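You operate a simulated robot arm through the tools that you are given. There is no shell and no other tool. Be economical: measure what you need, move in short steps, check, and stop when the job is done.

You are at the controls of a simulated robot arm. One attempt, no reset.

Task
Take the small notebook on the top of the ledger table and put it away on the top of the panel shelf. Fetch the glass bottle from the top of the ledger table and stand it on top of the carbon block there. Put the medium lamp on the top of the ledger table away on the left half of the wall bench. Open the right door of the tall cupboard, put the tall white jar on the top of the ledger table away on the lower shelf of the tall cupboard, then shut the door. Put the bulb from the top of the ledger table on the small bowl. Any order will do. Set down upright: glass bottle, medium lamp, tall white jar.

The check looks at the end state, three seconds after you hand in, the way a careful person would. Anything else that was tipped, shoved, dropped, spilled or broken makes it a failure.

Robot
A 7-joint arm with a two-finger parallel gripper on a trunk, on a base that drives. Base frame: it is fixed to the floor where the robot stands at the start and does not move with it; the origin is under the middle of the robot, x ahead of it, y to its left, z up; the surface under the hand at the start is at about z = 72. Readings come in cm, rad, newtons and seconds.
With the tool pointing down near the work surface it reaches from about 30 to 72 cm from the robot's upright axis, wherever it stands. Its first joint turns from -2.897 to 2.897 rad. Places, roughly: bulb (5x5x11 cm) [130, -40, 80]; carbon block (8x5x4 cm) [50, 20, 70]; glass bottle [75, -25, 75]; left half of the wall bench [150, 620, 80]; lower shelf of the tall cupboard [-120, 150, 60]; medium lamp (6x6x12 cm) [50, -30, 80]; right door of the tall cupboard [-90, 180, 100]; small bowl (7x7x3 cm) [90, -20, 70]; small notebook [50, 0, 75]; tall white jar (8x8x12 cm) [40, 30, 80]; top of the panel shelf (19x40 cm) [472, 406, 86]. Payload 3.43 kg.
The tool frame sits at the grasp point between the pads (the TCP): z along the fingers, y along the line on which they close. The tips reach 3.4 cm beyond it. Largest opening 12.8 cm; finger width 2.4, thickness 1.2; the body of the gripper, 4.8 by 13 cm, starts 9.6 cm behind the TCP.
Orientation is told as [roll, pitch, yaw] about the base's x, y, z axes, in that order, counted from this pose: with the fingers straight down and closing along the base's y, the tool's x points along the base's -x, its y along +y and its z along -z.

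Tools
- The arm moves only by the tool step_arm. Its argument "targets" is a list of rows, each a list of 2 entries, a list of its own where there are three numbers: the shift along the tool's x, y, z in cm, then the turn, a rotation vector about the tool's x, y, z in rad. In form: [[[x, y, z], [rx, ry, rz]], ...]. A call has 1 to 8 rows; each row is the pose to reach, as a shift and turn from the pose commanded when the call began, along the tool's axes at that moment. "gripper" is the closure, from 0 (fully open) to 1 (shut), set as the call begins (left out, the last holds). A row lasts 0.2 s, in which the tool goes at most 5 cm and 0.15 rad; a call with a longer step from one row to the next is refused whole, and so is a gripper value outside its range. Where a pose cannot be reached the arm comes as near as it can. A force on the tool above 40 N (or 10 N above the force at the start of the call, whichever is more), or a blocked arm, ends the call early, and 0.2 s more pass. The fingers move at their own pace (about 10.8 cm/s each) and stop on an object; they squeeze with about 26 N. The grip force told is the motor's: it shows also when the fingers shut on nothing. Time passes only in rows, and 0.2 s behind the last, so rows that repeat a pose let the fingers close. The reply holds the time, the measured pose of the TCP, the force on the tool along the base axes, the opening and the grip force, in the units named above and with some noise, with the torque about the TCP (base axes, N m) and any sound that the robot's microphone picked up, and new pictures: "show" is both (left out), scene, wrist or none.
- Cameras (640 x 400 px; columns grow to the right, rows downward): "scene" is now at [-1.19, 13.54, 142.6]; the picture's right is [-0.03, -1.00, 0.00], its down [-0.74, 0.03, -0.67] and it looks along [0.67, -0.02, -0.74] (base axes); focal length 281 px, centre (320, 200). "wrist" rides on the gripper at [7.6, -1.1, -16] in the tool frame; the picture's right is [0.15, 0.99, 0.00], its down [-0.88, 0.13, -0.46] and it looks along [-0.45, 0.07, 0.89] (tool axes); focal length 234 px, centre (320, 200). There is no depth. A picture from a camera that has moved, and an enlarged one, comes with that camera's place and axes in the base frame and with its lens.
- move_column(by): slides the trunk up (or, below 0, down) by that many cm; the arm and the scene camera ride with it, the base frame stays. It gives what a move gives, with no picture.
- base_move(legs): drives the robot by 1 to 6 legs, each [ahead, left, turn to the left] in cm, cm and rad, along the robot's own axes; the way and the turn of a leg run together, so that a leg with both is an arc; at most 150 cm and 3.142 rad a leg. The arm and the cameras ride along, it lands a little off, and it stops where it bumps. It gives what a move gives, and a new picture of the scene camera.
- head_to(pan, tilt): turns the head with the scene camera to pan (to the left, within 1.501 rad either way) and tilt (down, from -0.506 to 1.204), counted from straight ahead of the robot. It gives what a move gives, and a new picture of the scene camera.
- zoom(camera, box): a new picture of the part [left, top, right, bottom] of that camera's present view, enlarged. No time passes.
- job_done(): hands the job in; it is judged then, once.

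Go step by step. Nothing tells you exact positions but the pictures and the camera data: compare them with the known pose of the tool, close in by small moves and look again before you grip or let go. The budget is 186 turns and 260 pictures, counting those below and the enlarged ones. Unless the task says otherwise, let go and move clear before handing in, and close with one line.

The tools are called after ">>>" as a command line: name --argument value ..., lists and objects as JSON in quotes. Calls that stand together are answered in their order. step_arm: Moves the arm, as the interface text tells. Its arguments: {"type":"object","properties":{"targets":{"type":"array","items":{"type":"array"}},"gripper":{"type":"number"},"show":{"type":"string","enum":["both","scene","wrist","none"]}},"required":["targets"]} The other tools are called the same way: move_column (by) slides the trunk up or down; base_move (legs) drives the base; head_to (pan, tilt) turns the head that bears the scene camera; zoom (camera, box) takes an enlarged picture of a part of a camera's view; job_done () hands the job in.

At the start:

```text
clock: 0.0
eef_pos: [44.38, 4.58, 102.85]
tool_rot: [0.001, 0.0, -0.001]
force: [0.9, 0.9, 0.7]
wrist_torque: [-0.01, 0.0, -0.01]
gripper_width: 12.8
grip_force: 0.0
trunk travel left (down, up): [-15.0, 17.4]
robot x, y, heading: [-0.12, -0.03, 0.0]
head pan, tilt: [-0.035, 0.831]
```

scene: 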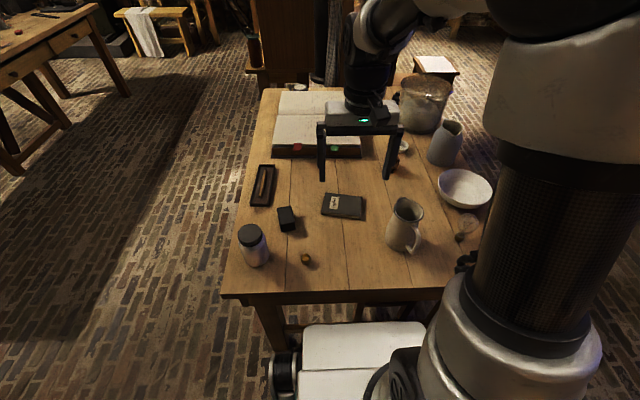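
wrist: 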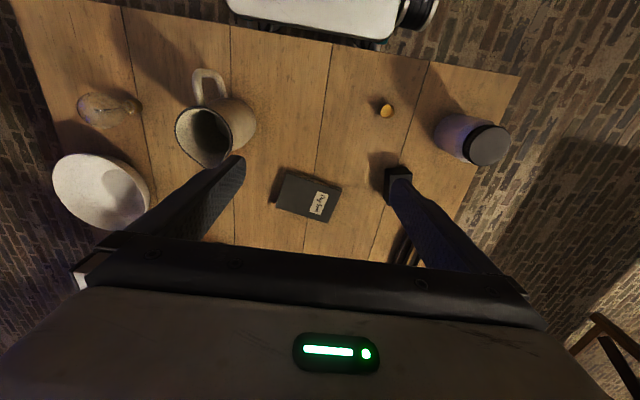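

I see the ledger table with the jar, block, notebook, jug, bowls and some glassy thing. I'll zoom to identify the items before moving.

>>> zoom --camera "scene" --box '[220, 160, 400, 280]'

>>> zoom --camera "scene" --box '[350, 70, 500, 250]'

>>> zoom --camera "wrist" --box '[40, 40, 280, 240]'

```text
3.33 times, centred on (310, 220) of scene
camera zoom: at [-1.19, 13.54, 142.6], right [-0.03, -1.0, 0.0], down [-0.74, 0.03, -0.67], along [0.67, -0.02, -0.74], focal length 937 px, centre (353, 133)
```

zoom: 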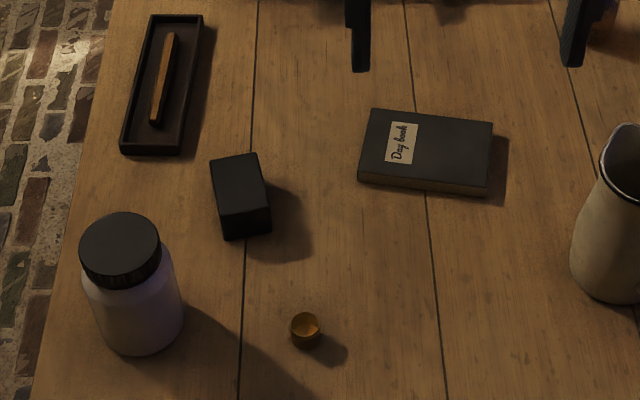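

```text
2.22 times, centred on (425, 160) of scene
camera zoom: at [-1.19, 13.54, 142.6], right [-0.03, -1.0, 0.0], down [-0.74, 0.03, -0.67], along [0.67, -0.02, -0.74], focal length 625 px, centre (87, 289)
```

zoom: 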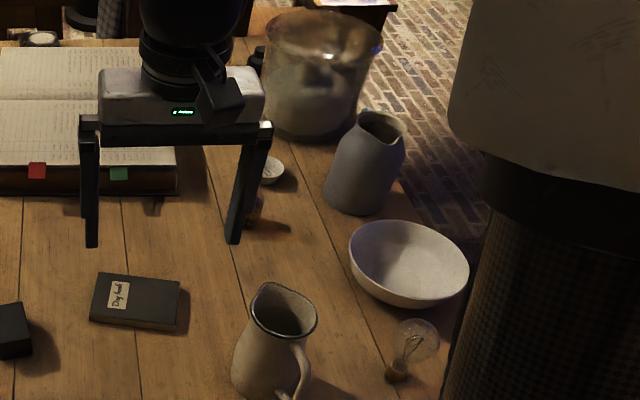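

```text
2.00 times, centred on (160, 140) of wrist
camera zoom: at [36.72, 3.49, 118.85], right [-0.15, 0.99, 0.0], down [0.88, 0.13, 0.46], along [0.45, 0.07, -0.89], focal length 468 px, centre (640, 320)
```

zoom: 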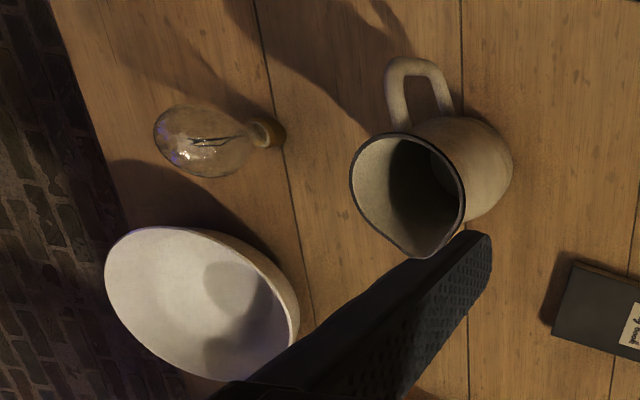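

The round glass lamp near [46,-30] matches the "medium lamp"; the small amber thing near [80,-18] is the bottle and the white dish at [91,-23] the small bowl. The bulb should be near the far edge, so I'll survey with the head.

>>> head_to --pan -0.25 --tilt 0.5

>>> head_to --pan 0.7 --tilt 0.2

>>> head_to --pan 1.5 --tilt 0.3

```text
clock: 0.8
eef_pos: [44.47, 4.67, 102.83]
tool_rot: [0.0, 0.001, 0.0]
force: [0.6, 0.2, 0.5]
wrist_torque: [-0.02, -0.01, -0.02]
gripper_width: 12.78
grip_force: 0.0
trunk travel left (down, up): [-15.0, 17.4]
robot x, y, heading: [-0.06, -0.14, -0.0]
head pan, tilt: [-0.25, 0.499]
camera scene: at [-0.28, 11.57, 145.44], right [-0.25, -0.97, 0.0], down [-0.46, 0.12, -0.88], along [0.85, -0.22, -0.48], focal length 281 px, centre (320, 200)
```

scene: 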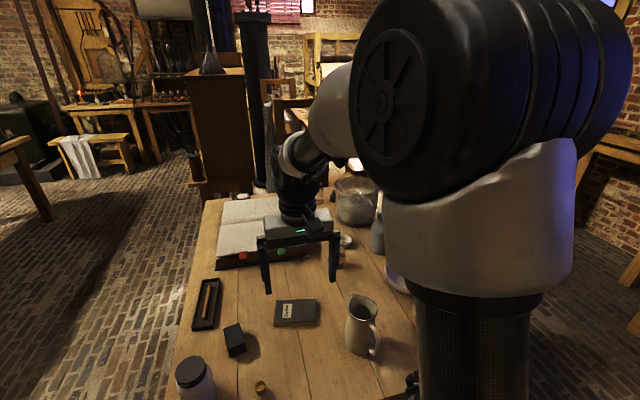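

```text
clock: 2.0
eef_pos: [44.48, 4.7, 102.92]
tool_rot: [0.002, -0.001, -0.001]
force: [0.4, 0.5, -0.7]
wrist_torque: [-0.01, -0.02, 0.01]
gripper_width: 12.79
grip_force: 0.1
trunk travel left (down, up): [-15.0, 17.4]
robot x, y, heading: [0.0, -0.0, -0.001]
head pan, tilt: [0.7, 0.201]
camera scene: at [-1.97, 19.81, 148.21], right [0.64, -0.77, 0.0], down [-0.15, -0.13, -0.98], along [0.75, 0.63, -0.2], focal length 281 px, centre (320, 200)
```

scene: 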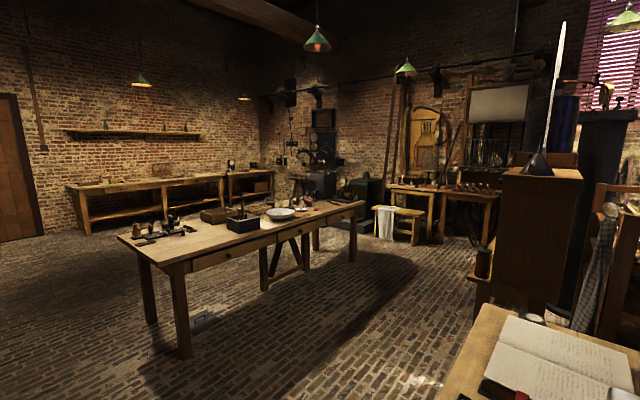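

```text
clock: 3.2
eef_pos: [44.34, 4.68, 102.81]
tool_rot: [-0.001, -0.001, 0.0]
force: [-0.5, 0.2, -0.7]
wrist_torque: [-0.01, -0.02, -0.01]
gripper_width: 12.8
grip_force: 0.0
trunk travel left (down, up): [-15.0, 17.4]
robot x, y, heading: [0.32, -0.21, -0.002]
head pan, tilt: [1.499, 0.3]
camera scene: at [-8.42, 23.12, 147.29], right [1.0, -0.07, 0.0], down [-0.02, -0.29, -0.96], along [0.07, 0.95, -0.3], focal length 281 px, centre (320, 200)
```

scene: 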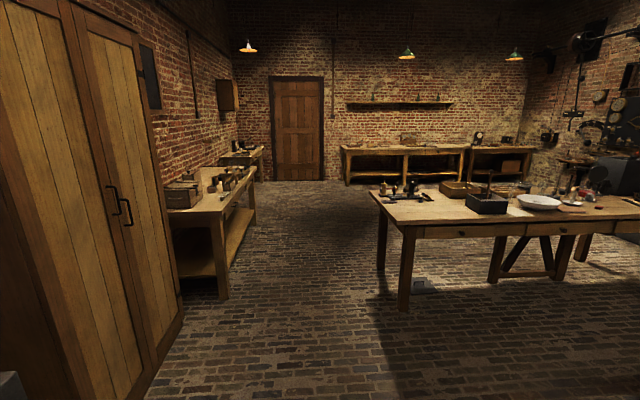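

The tall cupboard is on the left, wall bench at the back left, panel near the far corner. Now I look to the right side for room to drive and for the bulb.

>>> head_to --pan -1.1 --tilt 0.5

>>> head_to --pan -0.15 --tilt 0.5

>>> zoom --camera "scene" --box '[190, 140, 430, 300]'

```text
clock: 5.5
eef_pos: [44.34, 4.77, 102.86]
tool_rot: [-0.001, 0.0, 0.001]
force: [0.0, 0.5, 0.0]
wrist_torque: [0.01, -0.04, -0.01]
gripper_width: 12.77
grip_force: 0.0
trunk travel left (down, up): [-15.0, 17.4]
robot x, y, heading: [0.09, 0.13, -0.001]
head pan, tilt: [-1.1, 0.499]
camera scene: at [-4.97, 5.71, 145.45], right [-0.89, -0.45, 0.0], down [-0.22, 0.43, -0.88], along [0.4, -0.78, -0.48], focal length 281 px, centre (320, 200)
```

scene: 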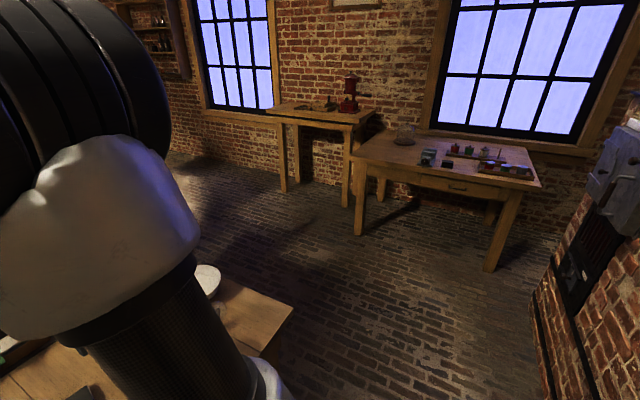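

```text
clock: 6.7
eef_pos: [44.38, 4.56, 102.87]
tool_rot: [-0.001, 0.0, 0.0]
force: [-1.0, -0.1, 0.7]
wrist_torque: [0.03, -0.02, 0.03]
gripper_width: 12.8
grip_force: 0.1
trunk travel left (down, up): [-15.0, 17.4]
robot x, y, heading: [0.21, -0.3, -0.006]
head pan, tilt: [-0.15, 0.499]
camera scene: at [-0.1, 12.44, 145.45], right [-0.15, -0.99, 0.0], down [-0.47, 0.07, -0.88], along [0.87, -0.13, -0.48], focal length 281 px, centre (320, 200)
```

scene: 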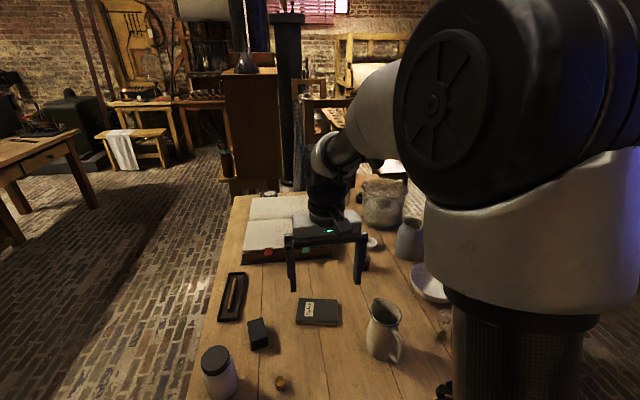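

```text
2.50 times, centred on (310, 220) of scene
camera zoom: at [-0.1, 12.44, 145.45], right [-0.15, -0.99, 0.0], down [-0.47, 0.07, -0.88], along [0.87, -0.13, -0.48], focal length 703 px, centre (345, 150)
```

zoom: 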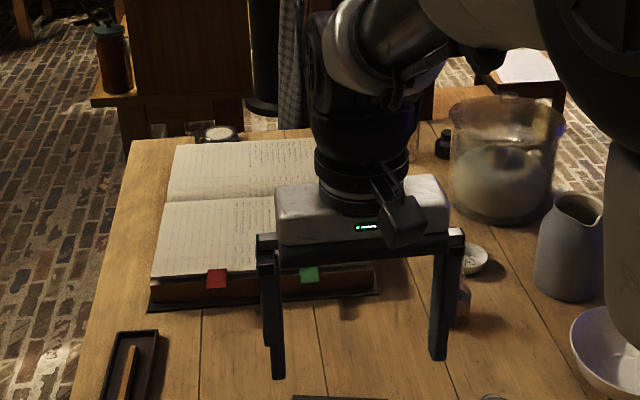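

The right side is free out to y≈-185. I'll back off, strafe right, drive up beside the table and turn to face it, to work on bulb, bottle and bowl.

>>> base_move --legs '[[-15, 0, 0], [0, -118, 0], [115, 0, 0], [0, 0, 1.571]]'

>>> head_to --pan 0.0 --tilt 0.6

```text
clock: 28.8
eef_pos: [96.06, -75.06, 102.9]
tool_rot: [0.0, -0.001, 1.578]
force: [0.1, -0.7, 0.6]
wrist_torque: [0.0, 0.0, 0.04]
gripper_width: 12.79
grip_force: 0.1
trunk travel left (down, up): [-15.0, 17.4]
robot x, y, heading: [100.95, -119.7, 1.577]
head pan, tilt: [-0.15, 0.499]
camera scene: at [88.12, -119.71, 145.45], right [0.99, -0.15, 0.0], down [-0.07, -0.47, -0.88], along [0.13, 0.87, -0.48], focal length 281 px, centre (320, 200)
```

scene: 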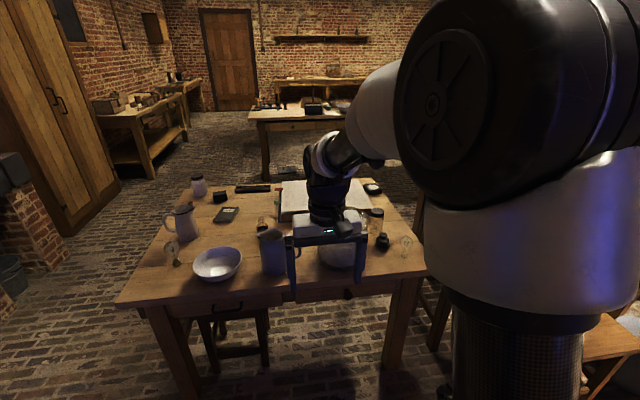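

```text
clock: 29.5
eef_pos: [95.97, -75.08, 102.92]
tool_rot: [0.001, 0.001, 1.574]
force: [0.0, -1.2, -0.5]
wrist_torque: [-0.03, -0.02, 0.0]
gripper_width: 12.8
grip_force: 0.0
trunk travel left (down, up): [-15.0, 17.4]
robot x, y, heading: [100.65, -119.21, 1.577]
head pan, tilt: [0.0, 0.6]
camera scene: at [86.76, -119.88, 144.54], right [1.0, 0.0, 0.0], down [0.0, -0.56, -0.83], along [0.0, 0.83, -0.56], focal length 281 px, centre (320, 200)
```

scene: 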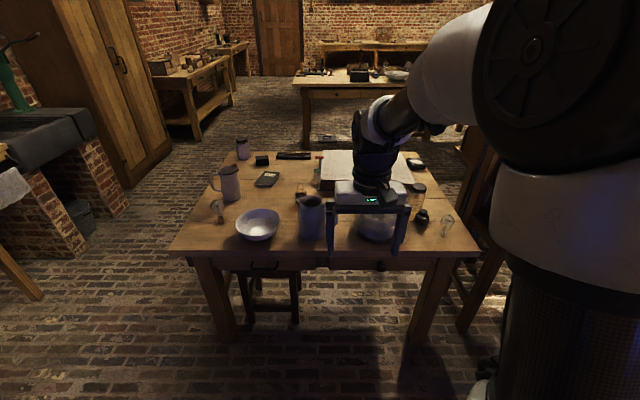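

A second bulb stands at about [134,-37]. Zoom on the table.

>>> zoom --camera "scene" --box '[340, 150, 500, 270]'

>>> zoom --camera "scene" --box '[190, 130, 350, 260]'

```text
3.33 times, centred on (420, 210) of scene
camera zoom: at [86.76, -119.88, 144.54], right [1.0, 0.0, 0.0], down [0.0, -0.56, -0.83], along [0.0, 0.83, -0.56], focal length 937 px, centre (-13, 167)
```

zoom: 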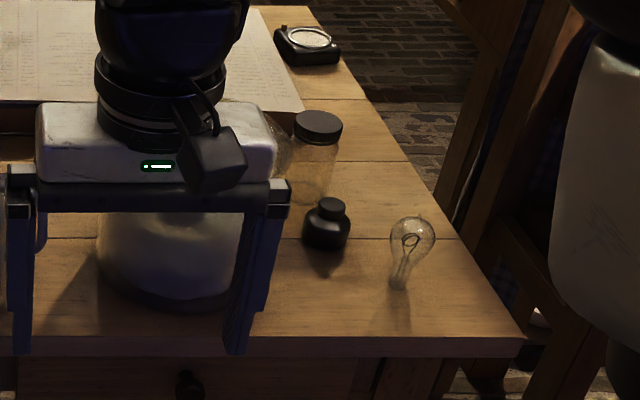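

```text
3.08 times, centred on (270, 195) of scene
camera zoom: at [86.76, -119.88, 144.54], right [1.0, 0.0, 0.0], down [0.0, -0.56, -0.83], along [0.0, 0.83, -0.56], focal length 865 px, centre (474, 215)
```

zoom: 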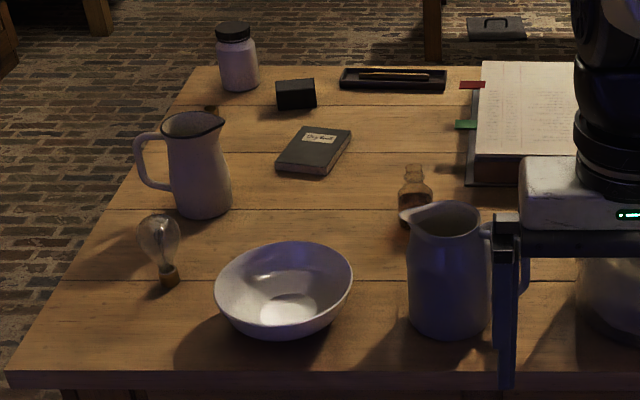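

The bulb stands at ~[134.6,-37], upright, with an inkwell ~9 cm away. I drive closer to the table's right side.

>>> base_move --legs '[[0, -12, 0], [36, 0, 0]]'

>>> head_to --pan -0.3 --tilt 0.9

```text
clock: 33.3
eef_pos: [108.04, -39.06, 102.9]
tool_rot: [-0.001, 0.001, 1.573]
force: [0.7, 0.5, 0.6]
wrist_torque: [0.01, 0.02, 0.03]
gripper_width: 12.8
grip_force: 0.0
trunk travel left (down, up): [-15.0, 17.4]
robot x, y, heading: [112.94, -83.07, 1.571]
head pan, tilt: [0.0, 0.6]
camera scene: at [98.72, -83.84, 144.54], right [1.0, 0.0, 0.0], down [0.0, -0.56, -0.83], along [0.0, 0.83, -0.56], focal length 281 px, centre (320, 200)
```

scene: 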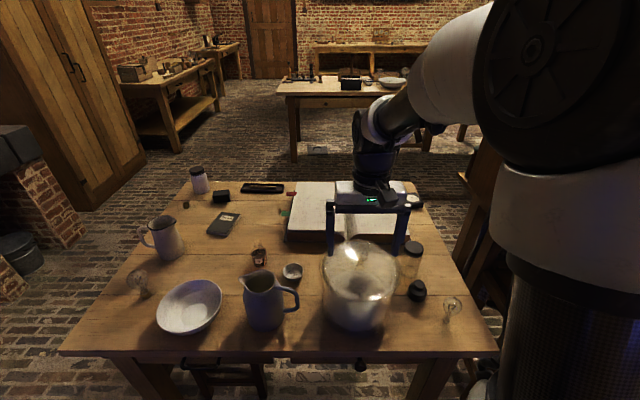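

```text
clock: 34.1
eef_pos: [108.16, -39.12, 102.97]
tool_rot: [0.0, 0.0, 1.573]
force: [-0.4, 0.1, -0.6]
wrist_torque: [-0.03, 0.0, -0.02]
gripper_width: 12.8
grip_force: 0.1
trunk travel left (down, up): [-15.0, 17.4]
robot x, y, heading: [113.15, -83.63, 1.576]
head pan, tilt: [-0.3, 0.901]
camera scene: at [100.95, -85.46, 142.06], right [0.96, -0.29, 0.0], down [-0.23, -0.75, -0.62], along [0.18, 0.59, -0.78], focal length 281 px, centre (320, 200)
```

scene: 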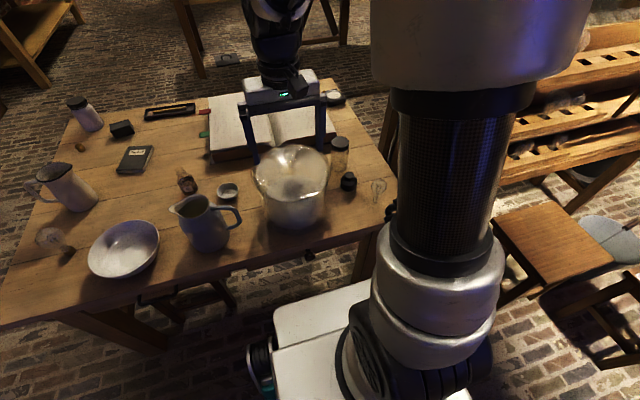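

Bulb base now computes to about [134.8,-36.6]. Move the hand above it and look with the wrist camera.

>>> step_arm --targets '[[[0, -4.5, 0], [0, 0, 0]], [[0, -9, 0], [0, 0, 0]], [[0, -13.5, 0], [0, 0, 0]], [[-1, -18, 0], [0, 0, 0]], [[-2, -22.5, 0], [0, 0, 0]], [[-2.4, -26.6, 0], [0, 0, 0]]]' --gripper 0.3

```text
clock: 35.5
eef_pos: [134.73, -36.74, 102.82]
tool_rot: [0.001, 0.001, 1.575]
force: [0.2, -0.3, 0.3]
wrist_torque: [0.02, -0.02, 0.02]
gripper_width: 8.96
grip_force: 0.0
trunk travel left (down, up): [-15.0, 17.4]
robot x, y, heading: [112.86, -83.43, 1.572]
head pan, tilt: [-0.3, 0.901]
camera scene: at [100.95, -85.46, 142.06], right [0.96, -0.29, 0.0], down [-0.23, -0.75, -0.62], along [0.18, 0.59, -0.78], focal length 281 px, centre (320, 200)
camera wrist: at [135.81, -44.35, 118.81], right [-0.99, -0.15, 0.0], down [-0.13, 0.88, 0.46], along [-0.07, 0.45, -0.89], focal length 234 px, centre (320, 200)
```

scene: 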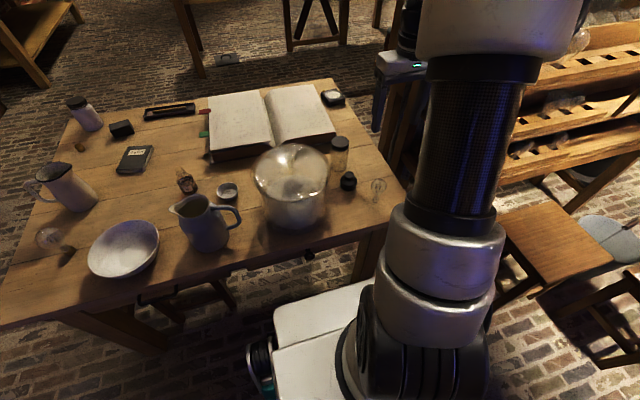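
wrist: 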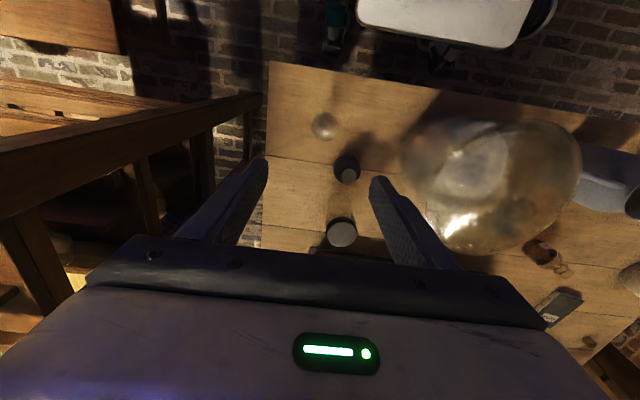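

The bulb is at ~[134,-38] under the hand; a chair back seems close on the +x side. I check its clearance.

>>> zoom --camera "wrist" --box '[120, 60, 420, 260]'

>>> head_to --pan -0.3 --tilt 0.5

```text
2.00 times, centred on (270, 160) of wrist
camera zoom: at [135.81, -44.35, 118.81], right [-0.99, -0.15, 0.0], down [-0.13, 0.88, 0.46], along [-0.07, 0.45, -0.89], focal length 468 px, centre (420, 280)
```

zoom: 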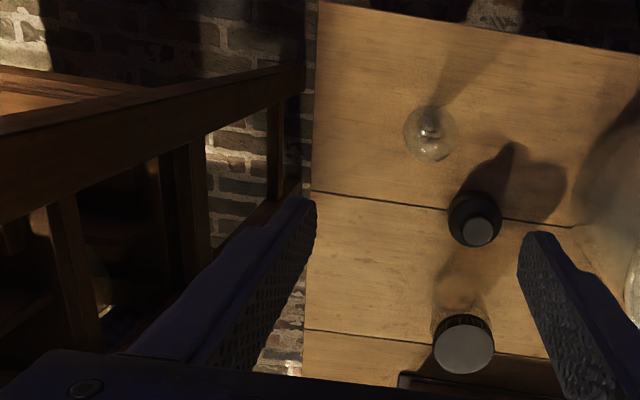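

```text
clock: 36.3
eef_pos: [134.65, -36.6, 102.82]
tool_rot: [-0.001, 0.0, 1.572]
force: [0.2, 0.5, 0.3]
wrist_torque: [-0.01, 0.0, -0.01]
gripper_width: 8.99
grip_force: 0.1
trunk travel left (down, up): [-15.0, 17.4]
robot x, y, heading: [113.12, -83.51, 1.571]
head pan, tilt: [-0.3, 0.499]
camera scene: at [101.41, -83.98, 145.44], right [0.96, -0.29, 0.0], down [-0.14, -0.46, -0.88], along [0.26, 0.84, -0.48], focal length 281 px, centre (320, 200)
```

scene: 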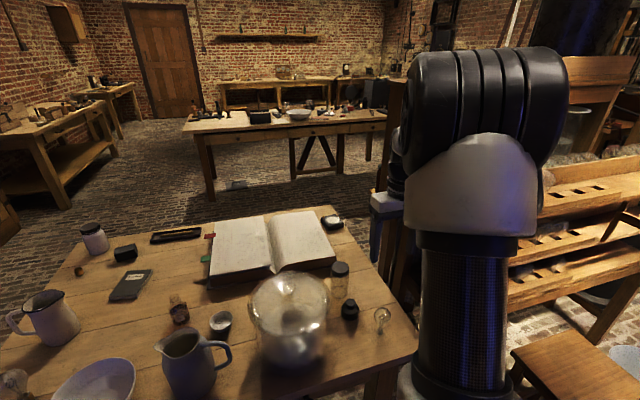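

The chair rail's height is uncertain, so I shift the hand 8 cm away from it to triangulate.

>>> step_arm --targets '[[[0, 4, 0], [0, 0, 0]], [[0, 8, 0], [0, 0, 0]]]' --show "wrist"

>>> zoom --camera "wrist" --box '[120, 60, 420, 260]'

```text
clock: 36.9
eef_pos: [126.75, -36.58, 102.94]
tool_rot: [0.0, 0.0, 1.573]
force: [0.1, -1.3, -0.5]
wrist_torque: [0.01, -0.02, -0.03]
gripper_width: 8.95
grip_force: 0.0
trunk travel left (down, up): [-15.0, 17.4]
robot x, y, heading: [112.72, -83.39, 1.572]
head pan, tilt: [-0.3, 0.499]
camera wrist: at [127.79, -44.33, 118.87], right [-0.99, -0.15, 0.0], down [-0.13, 0.88, 0.46], along [-0.07, 0.45, -0.89], focal length 234 px, centre (320, 200)
```

wrist: 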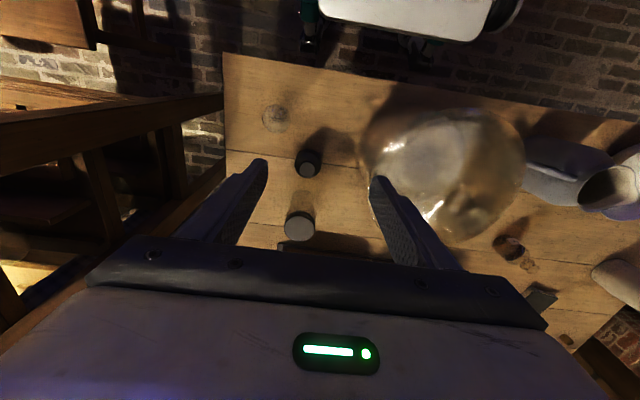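

```text
2.00 times, centred on (270, 160) of wrist
camera zoom: at [127.79, -44.33, 118.87], right [-0.99, -0.15, 0.0], down [-0.13, 0.88, 0.46], along [-0.07, 0.45, -0.89], focal length 468 px, centre (420, 280)
```

zoom: 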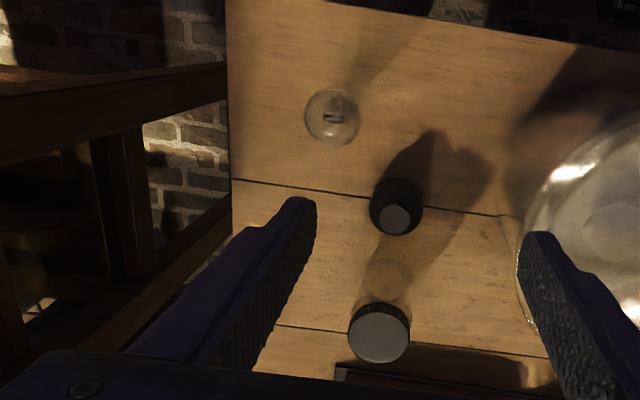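

The rail is under the table top, so no obstacle. The bulb globe triangulates to [133.9,-37.8,79.3]; I line up and descend around it.

>>> step_arm --targets '[[[0.6, -3.6, 0], [0, 0, 0]], [[1.2, -7.1, 0], [0, 0, 0]], [[1.2, -7.1, 4.5], [0, 0, 0]], [[1.2, -7.1, 9], [0, 0, 0]], [[1.2, -7.1, 13.5], [0, 0, 0]], [[1.2, -7.1, 17.5], [0, 0, 0]]]'

```text
clock: 38.3
eef_pos: [133.63, -37.76, 85.42]
tool_rot: [0.0, 0.0, 1.572]
force: [-0.4, -0.1, 0.4]
wrist_torque: [0.01, 0.03, 0.02]
gripper_width: 8.95
grip_force: 0.1
trunk travel left (down, up): [-15.0, 17.4]
robot x, y, heading: [112.96, -83.34, 1.574]
head pan, tilt: [-0.3, 0.499]
camera scene: at [101.41, -83.99, 145.45], right [0.96, -0.29, 0.0], down [-0.14, -0.46, -0.88], along [0.26, 0.84, -0.48], focal length 281 px, centre (320, 200)
camera wrist: at [134.75, -45.45, 101.36], right [-0.99, -0.15, 0.0], down [-0.13, 0.88, 0.46], along [-0.07, 0.45, -0.89], focal length 234 px, centre (320, 200)
```

scene: 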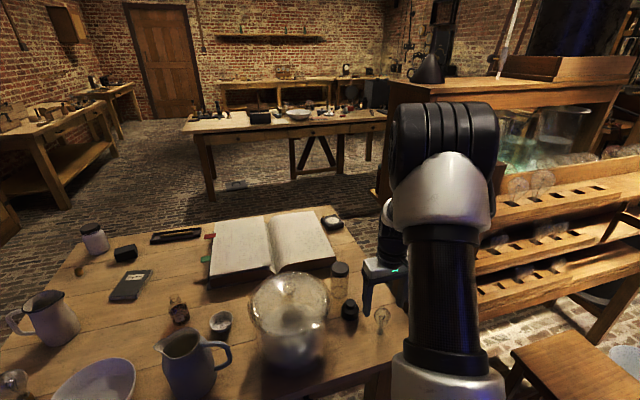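
wrist: 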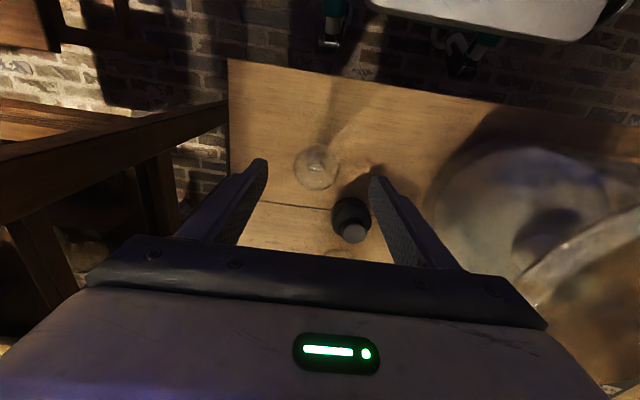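

The bulb is centred between the fingers. Descend 6 cm and close.

>>> step_arm --targets '[[[0, -0.2, 3.2], [0, 0, 0]], [[0, -0.2, 6.3], [0, 0, 0]]]' --show "none"

>>> step_arm --targets '[[[0, 0, 0], [0, 0, 0]], [[0, 0, 0], [0, 0, 0]], [[0, 0, 0], [0, 0, 0]], [[0, 0, 0], [0, 0, 0]]]' --gripper 1

```text
clock: 38.9
eef_pos: [133.91, -37.88, 79.14]
tool_rot: [-0.002, -0.002, 1.571]
force: [0.7, 0.0, -0.1]
wrist_torque: [0.02, 0.0, -0.04]
gripper_width: 8.95
grip_force: 0.0
trunk travel left (down, up): [-15.0, 17.4]
robot x, y, heading: [112.42, -83.73, 1.574]
head pan, tilt: [-0.3, 0.499]
```

```text
clock: 39.9
eef_pos: [133.99, -37.93, 79.14]
tool_rot: [0.001, -0.001, 1.572]
force: [-0.9, 0.2, 0.1]
wrist_torque: [0.01, 0.0, 0.02]
gripper_width: 4.4
grip_force: 25.6
trunk travel left (down, up): [-15.0, 17.4]
robot x, y, heading: [112.72, -83.38, 1.575]
head pan, tilt: [-0.3, 0.499]
camera scene: at [101.41, -83.98, 145.45], right [0.96, -0.29, 0.0], down [-0.14, -0.46, -0.88], along [0.26, 0.84, -0.48], focal length 281 px, centre (320, 200)
camera wrist: at [135.01, -45.49, 95.13], right [-0.99, -0.15, 0.0], down [-0.13, 0.88, 0.46], along [-0.07, 0.45, -0.89], focal length 234 px, centre (320, 200)
```

scene: 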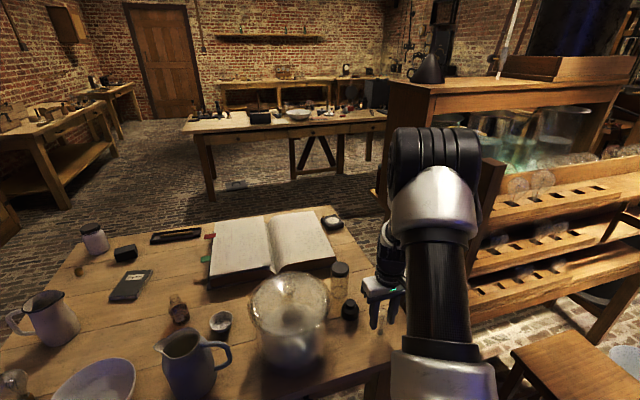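
wrist: 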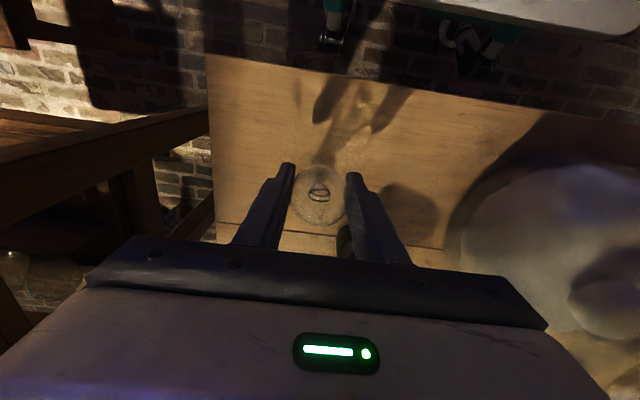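

Bulb gripped (4.4 cm). Lift it straight up well above the big jar.

>>> step_arm --targets '[[[0, 0, -4.5], [0, 0, 0]], [[0, 0, -9], [0, 0, 0]], [[0, 0, -13.5], [0, 0, 0]], [[0, 0, -18], [0, 0, 0]], [[0, 0, -22.5], [0, 0, 0]], [[0, 0, -27], [0, 0, 0]]]'

```text
clock: 41.3
eef_pos: [133.81, -37.83, 106.05]
tool_rot: [0.002, 0.0, 1.572]
force: [0.0, 0.2, -0.4]
wrist_torque: [0.0, 0.05, -0.02]
gripper_width: 4.4
grip_force: 25.7
trunk travel left (down, up): [-15.0, 17.4]
robot x, y, heading: [112.74, -83.35, 1.573]
head pan, tilt: [-0.3, 0.499]
camera scene: at [101.42, -83.97, 145.44], right [0.96, -0.29, 0.0], down [-0.14, -0.46, -0.88], along [0.26, 0.84, -0.48], focal length 281 px, centre (320, 200)
camera wrist: at [134.93, -45.46, 122.1], right [-0.99, -0.15, 0.0], down [-0.13, 0.88, 0.46], along [-0.07, 0.45, -0.89], focal length 234 px, centre (320, 200)
```

scene: 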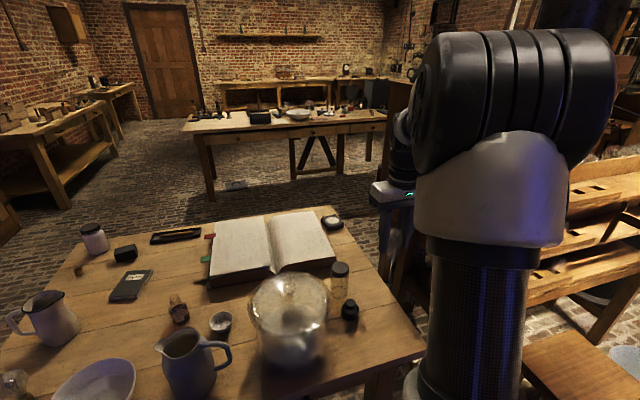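
wrist: 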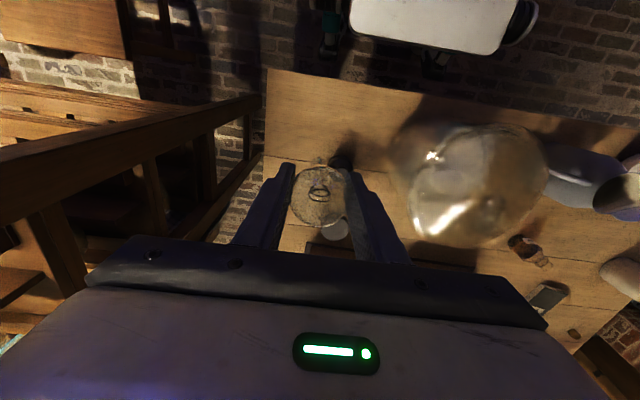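

Now carry it over toward the small bowl near [89.4,-19.5].

>>> step_arm --targets '[[[-1.7, 4.4, 0], [0, 0, 0]], [[-3.4, 8.8, 0], [0, 0, 0]], [[-5.1, 13.2, 0], [0, 0, 0]], [[-6.8, 17.6, 0], [0, 0, 0]], [[-8.5, 22, 0], [0, 0, 0]], [[-10.2, 26.4, 0], [0, 0, 0]], [[-11.9, 30.8, 0], [0, 0, 0]], [[-13.6, 35.2, 0], [0, 0, 0]]]'

>>> head_to --pan 0.1 --tilt 0.75

```text
clock: 43.1
eef_pos: [98.61, -24.19, 106.16]
tool_rot: [0.0, 0.001, 1.574]
force: [0.1, -0.4, -1.0]
wrist_torque: [0.02, 0.01, 0.0]
gripper_width: 4.36
grip_force: 26.4
trunk travel left (down, up): [-15.0, 17.4]
robot x, y, heading: [113.04, -83.29, 1.574]
head pan, tilt: [-0.3, 0.499]
camera scene: at [101.42, -83.98, 145.45], right [0.96, -0.29, 0.0], down [-0.14, -0.46, -0.88], along [0.26, 0.84, -0.48], focal length 281 px, centre (320, 200)
camera wrist: at [99.72, -31.86, 122.13], right [-0.99, -0.15, 0.0], down [-0.13, 0.88, 0.46], along [-0.07, 0.45, -0.89], focal length 234 px, centre (320, 200)
```

scene: 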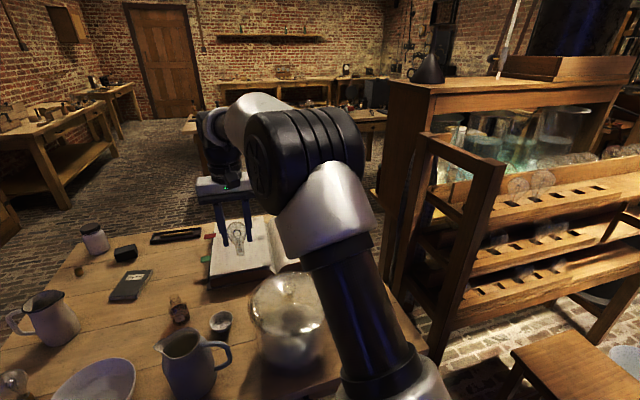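
wrist: 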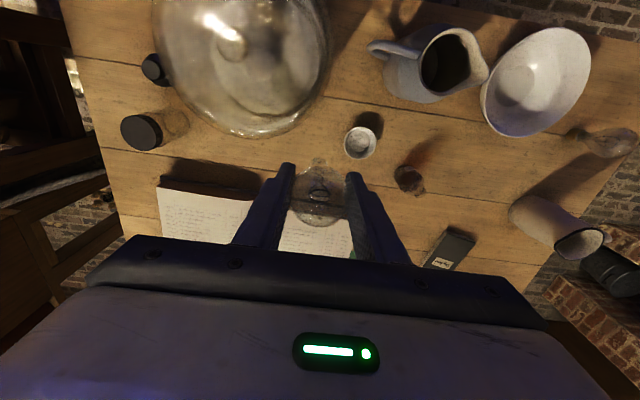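

```text
clock: 44.0
eef_pos: [98.76, -24.2, 106.22]
tool_rot: [0.0, 0.0, 1.572]
force: [-0.7, -0.2, -0.4]
wrist_torque: [-0.02, 0.02, -0.05]
gripper_width: 4.37
grip_force: 25.8
trunk travel left (down, up): [-15.0, 17.4]
robot x, y, heading: [112.88, -83.54, 1.572]
head pan, tilt: [0.099, 0.75]
camera scene: at [97.91, -84.43, 143.25], right [0.99, 0.1, 0.0], down [0.07, -0.68, -0.73], along [-0.07, 0.73, -0.68], focal length 281 px, centre (320, 200)
```

scene: 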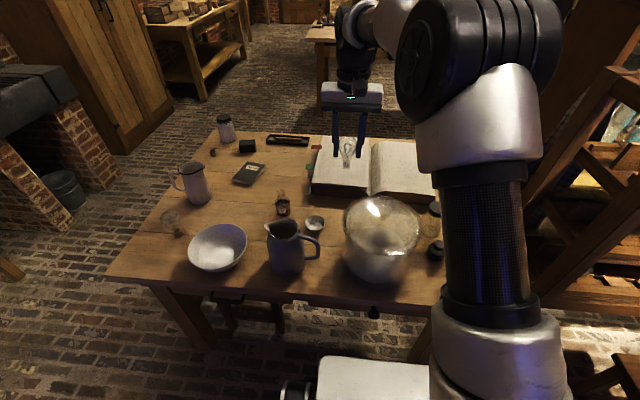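

Bowl centre computes consistently to [90,-22]. Zoom to see its inside shape.

>>> zoom --camera "wrist" --box '[310, 110, 410, 190]'

>>> zoom --camera "scene" --box '[260, 190, 360, 270]'

```text
5.00 times, centred on (360, 150) of wrist
camera zoom: at [99.81, -31.89, 122.15], right [-0.99, -0.15, 0.0], down [-0.13, 0.88, 0.46], along [-0.07, 0.45, -0.89], focal length 1171 px, centre (120, 450)
```

zoom: 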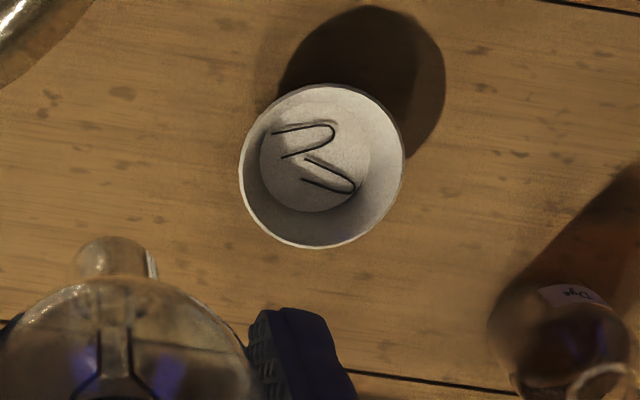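

```text
5.00 times, centred on (310, 230) of scene
camera zoom: at [97.91, -84.43, 143.25], right [0.99, 0.1, 0.0], down [0.07, -0.68, -0.73], along [-0.07, 0.73, -0.68], focal length 1406 px, centre (370, 50)
```

zoom: 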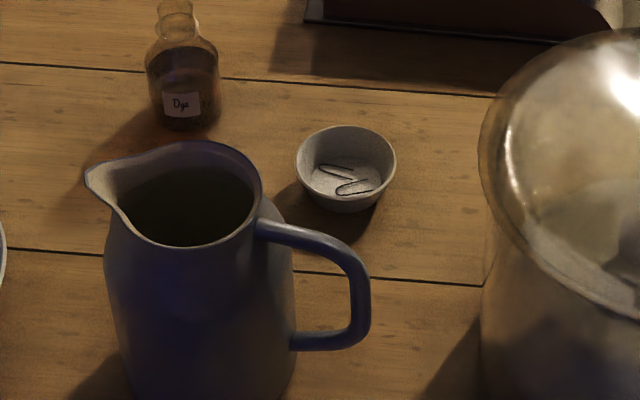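

The bowl has a flat floor, so the bulb can stand in it. Move over [89.9,-21.9] and descend most of the way.

>>> step_arm --targets '[[[-1.2, 4.4, 0], [0, 0, 0]], [[-2.3, 8.8, 0], [0, 0, 0]], [[-2.3, 8.8, 4.5], [0, 0, 0]], [[-2.3, 8.8, 9], [0, 0, 0]], [[-2.3, 8.8, 13.5], [0, 0, 0]], [[-2.3, 8.8, 18], [0, 0, 0]], [[-2.3, 8.8, 21], [0, 0, 0]]]'

>>> zoom --camera "scene" --box '[260, 160, 360, 240]'

>>> zoom --camera "wrist" --box '[260, 120, 380, 220]'

```text
clock: 45.6
eef_pos: [89.81, -22.11, 85.15]
tool_rot: [0.0, -0.001, 1.573]
force: [0.2, -0.2, 0.5]
wrist_torque: [0.03, -0.02, 0.01]
gripper_width: 4.38
grip_force: 26.3
trunk travel left (down, up): [-15.0, 17.4]
robot x, y, heading: [113.2, -83.85, 1.57]
head pan, tilt: [0.099, 0.75]
camera scene: at [97.9, -84.43, 143.25], right [0.99, 0.1, 0.0], down [0.07, -0.68, -0.73], along [-0.07, 0.73, -0.68], focal length 281 px, centre (320, 200)
camera wrist: at [90.92, -29.75, 101.12], right [-0.99, -0.15, 0.0], down [-0.13, 0.88, 0.46], along [-0.07, 0.45, -0.89], focal length 234 px, centre (320, 200)
```

scene: 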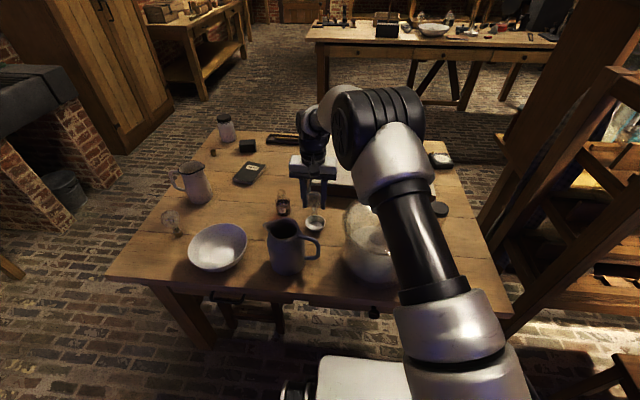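
wrist: 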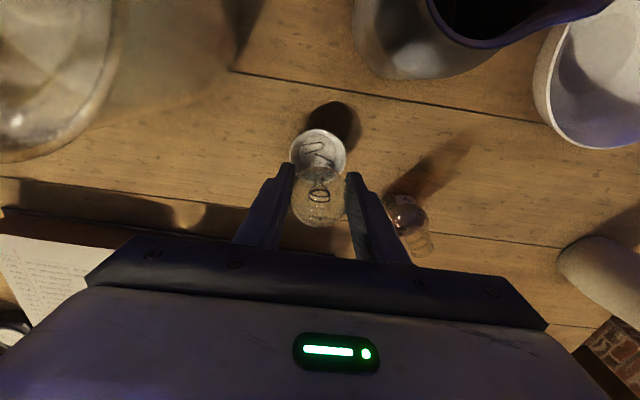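

```text
5.00 times, centred on (310, 200) of scene
camera zoom: at [97.9, -84.43, 143.25], right [0.99, 0.1, 0.0], down [0.07, -0.68, -0.73], along [-0.07, 0.73, -0.68], focal length 1406 px, centre (370, 200)
```

zoom: 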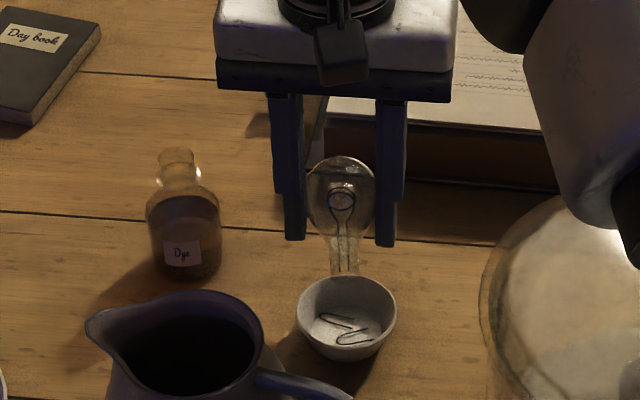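

```text
4.00 times, centred on (320, 170) of wrist
camera zoom: at [90.92, -29.75, 101.12], right [-0.99, -0.15, 0.0], down [-0.13, 0.88, 0.46], along [-0.07, 0.45, -0.89], focal length 937 px, centre (320, 320)
```

zoom: 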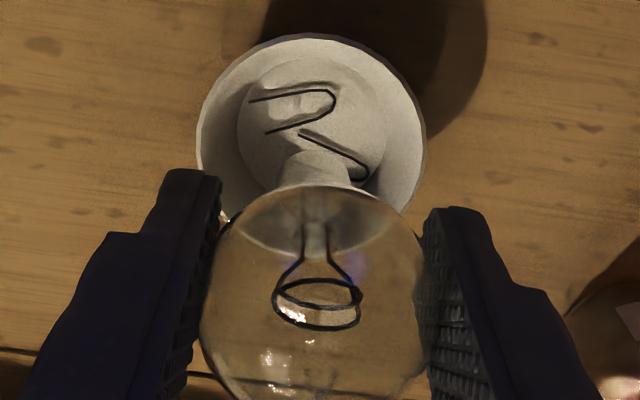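

Well aligned above the bowl floor. Lower in small steps watching force.

>>> step_arm --targets '[[[0, 0, 2], [0, 0, 0]], [[0, 0, 4], [0, 0, 0]], [[0, 0, 4.7], [0, 0, 0]]]' --show "none"

>>> zoom --camera "scene" --box '[260, 160, 360, 240]'

```text
clock: 46.4
eef_pos: [89.85, -21.83, 80.82]
tool_rot: [0.003, -0.008, 1.573]
force: [0.7, 0.9, 24.6]
wrist_torque: [0.14, -0.01, -0.04]
gripper_width: 4.48
grip_force: 25.9
trunk travel left (down, up): [-15.0, 17.4]
robot x, y, heading: [113.16, -83.5, 1.572]
head pan, tilt: [0.099, 0.75]
```

```text
5.00 times, centred on (310, 200) of scene
camera zoom: at [97.98, -84.63, 143.3], right [0.99, 0.1, 0.0], down [0.07, -0.68, -0.73], along [-0.07, 0.73, -0.68], focal length 1406 px, centre (370, 200)
```

zoom: 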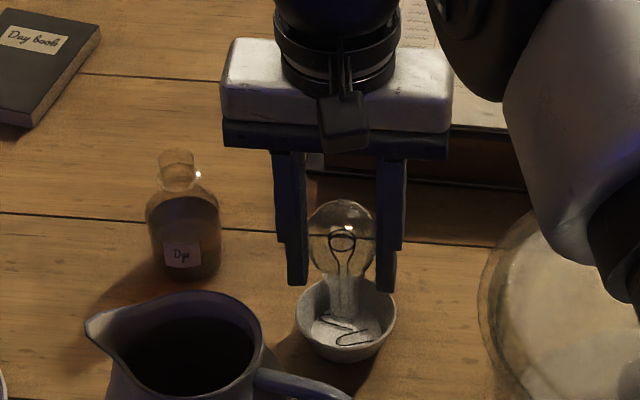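

Contact at z≈80.8. Relieve the force, then open.

>>> step_arm --targets '[[[0, 0, -0.35], [0, 0, 0]], [[0, 0, -0.35], [0, 0, 0]]]' --show "none"

>>> step_arm --targets '[[[0, 0, 0], [0, 0, 0]], [[0, 0, 0], [0, 0, 0]], [[0, 0, 0], [0, 0, 0]]]' --gripper 0.4 --show "wrist"

>>> zoom --camera "scene" --box '[260, 160, 360, 240]'

```text
clock: 47.0
eef_pos: [89.89, -22.06, 80.85]
tool_rot: [0.0, -0.002, 1.573]
force: [-1.0, 5.2, 16.0]
wrist_torque: [0.44, 0.11, -0.01]
gripper_width: 4.47
grip_force: 26.3
trunk travel left (down, up): [-15.0, 17.4]
robot x, y, heading: [113.16, -83.04, 1.574]
head pan, tilt: [0.099, 0.75]
```

```text
clock: 47.8
eef_pos: [89.77, -22.04, 80.71]
tool_rot: [-0.001, 0.001, 1.574]
force: [0.5, 0.3, -1.2]
wrist_torque: [-0.01, 0.02, 0.03]
gripper_width: 7.71
grip_force: 0.1
trunk travel left (down, up): [-15.0, 17.4]
robot x, y, heading: [112.88, -83.37, 1.574]
head pan, tilt: [0.099, 0.75]
camera wrist: at [90.96, -29.69, 96.74], right [-0.99, -0.15, 0.0], down [-0.13, 0.88, 0.46], along [-0.07, 0.45, -0.89], focal length 234 px, centre (320, 200)
```

wrist: 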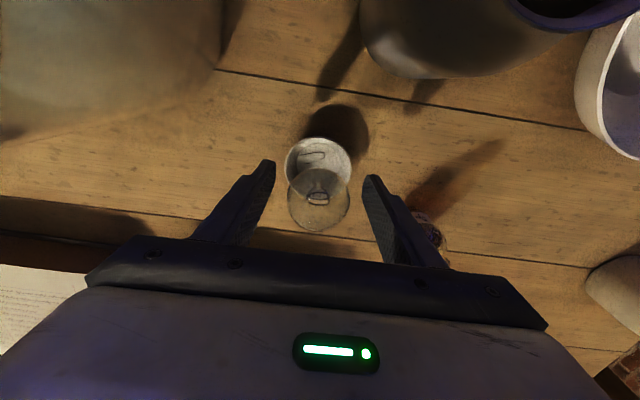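

```text
5.00 times, centred on (310, 200) of scene
camera zoom: at [97.9, -84.43, 143.25], right [0.99, 0.1, 0.0], down [0.07, -0.68, -0.73], along [-0.07, 0.73, -0.68], focal length 1406 px, centre (370, 200)
```

zoom: 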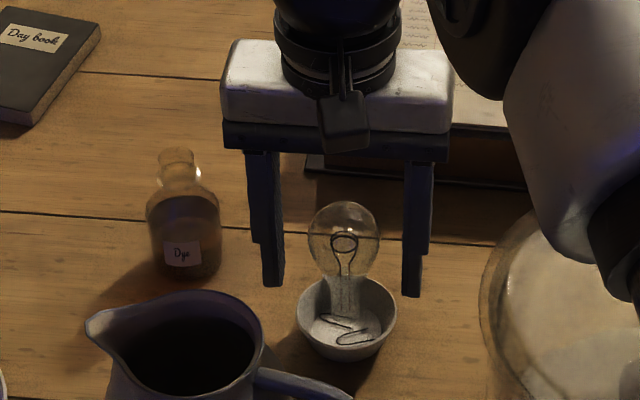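

The bulb stands upright in the bowl. Retreat straight up, then strafe left toward the bottle at ~[78.3,-16.6].

>>> step_arm --targets '[[[0, 0, -4], [0, 0, 0]], [[0, 0, -8.5], [0, 0, 0]], [[0, 0, -13], [0, 0, 0]], [[0, 0, -17.5], [0, 0, 0]], [[0, 0, -22], [0, 0, 0]], [[0, 0, -26], [0, 0, 0]]]' --show "none"

>>> base_move --legs '[[0, 20, 0]]'

>>> zoom --camera "wrist" --box '[160, 60, 480, 260]'

```text
clock: 49.2
eef_pos: [89.94, -22.04, 106.71]
tool_rot: [0.0, -0.001, 1.572]
force: [0.5, -0.4, -0.2]
wrist_torque: [-0.01, 0.02, -0.01]
gripper_width: 7.66
grip_force: 0.0
trunk travel left (down, up): [-15.0, 17.4]
robot x, y, heading: [113.01, -83.38, 1.573]
head pan, tilt: [0.099, 0.75]
```

```text
clock: 51.8
eef_pos: [69.88, -22.08, 106.65]
tool_rot: [0.001, 0.001, 1.574]
force: [0.8, 0.4, 0.5]
wrist_torque: [0.0, 0.04, 0.03]
gripper_width: 7.65
grip_force: 0.2
trunk travel left (down, up): [-15.0, 17.4]
robot x, y, heading: [92.79, -83.52, 1.578]
head pan, tilt: [0.099, 0.75]
camera scene: at [77.81, -84.5, 143.25], right [0.99, 0.1, 0.0], down [0.07, -0.68, -0.73], along [-0.07, 0.73, -0.68], focal length 281 px, centre (320, 200)
```

scene: 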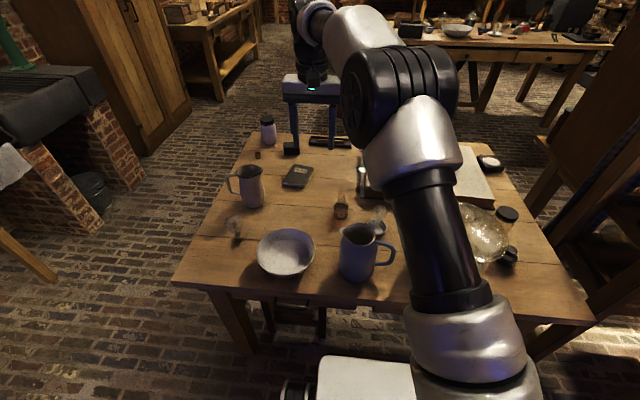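

```text
2.00 times, centred on (320, 160) of wrist
camera zoom: at [70.93, -29.7, 122.63], right [-0.99, -0.15, 0.0], down [-0.13, 0.88, 0.46], along [-0.07, 0.45, -0.89], focal length 468 px, centre (320, 280)
```

zoom: 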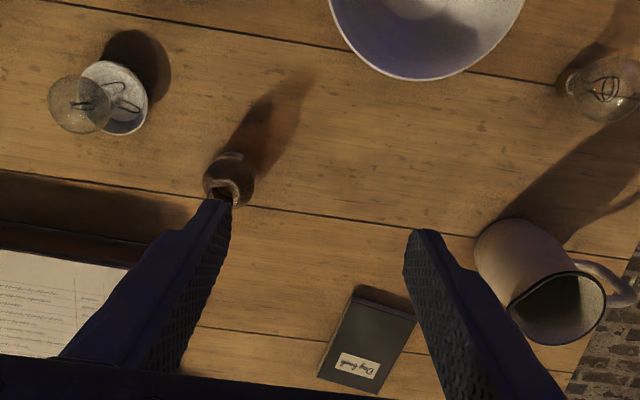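

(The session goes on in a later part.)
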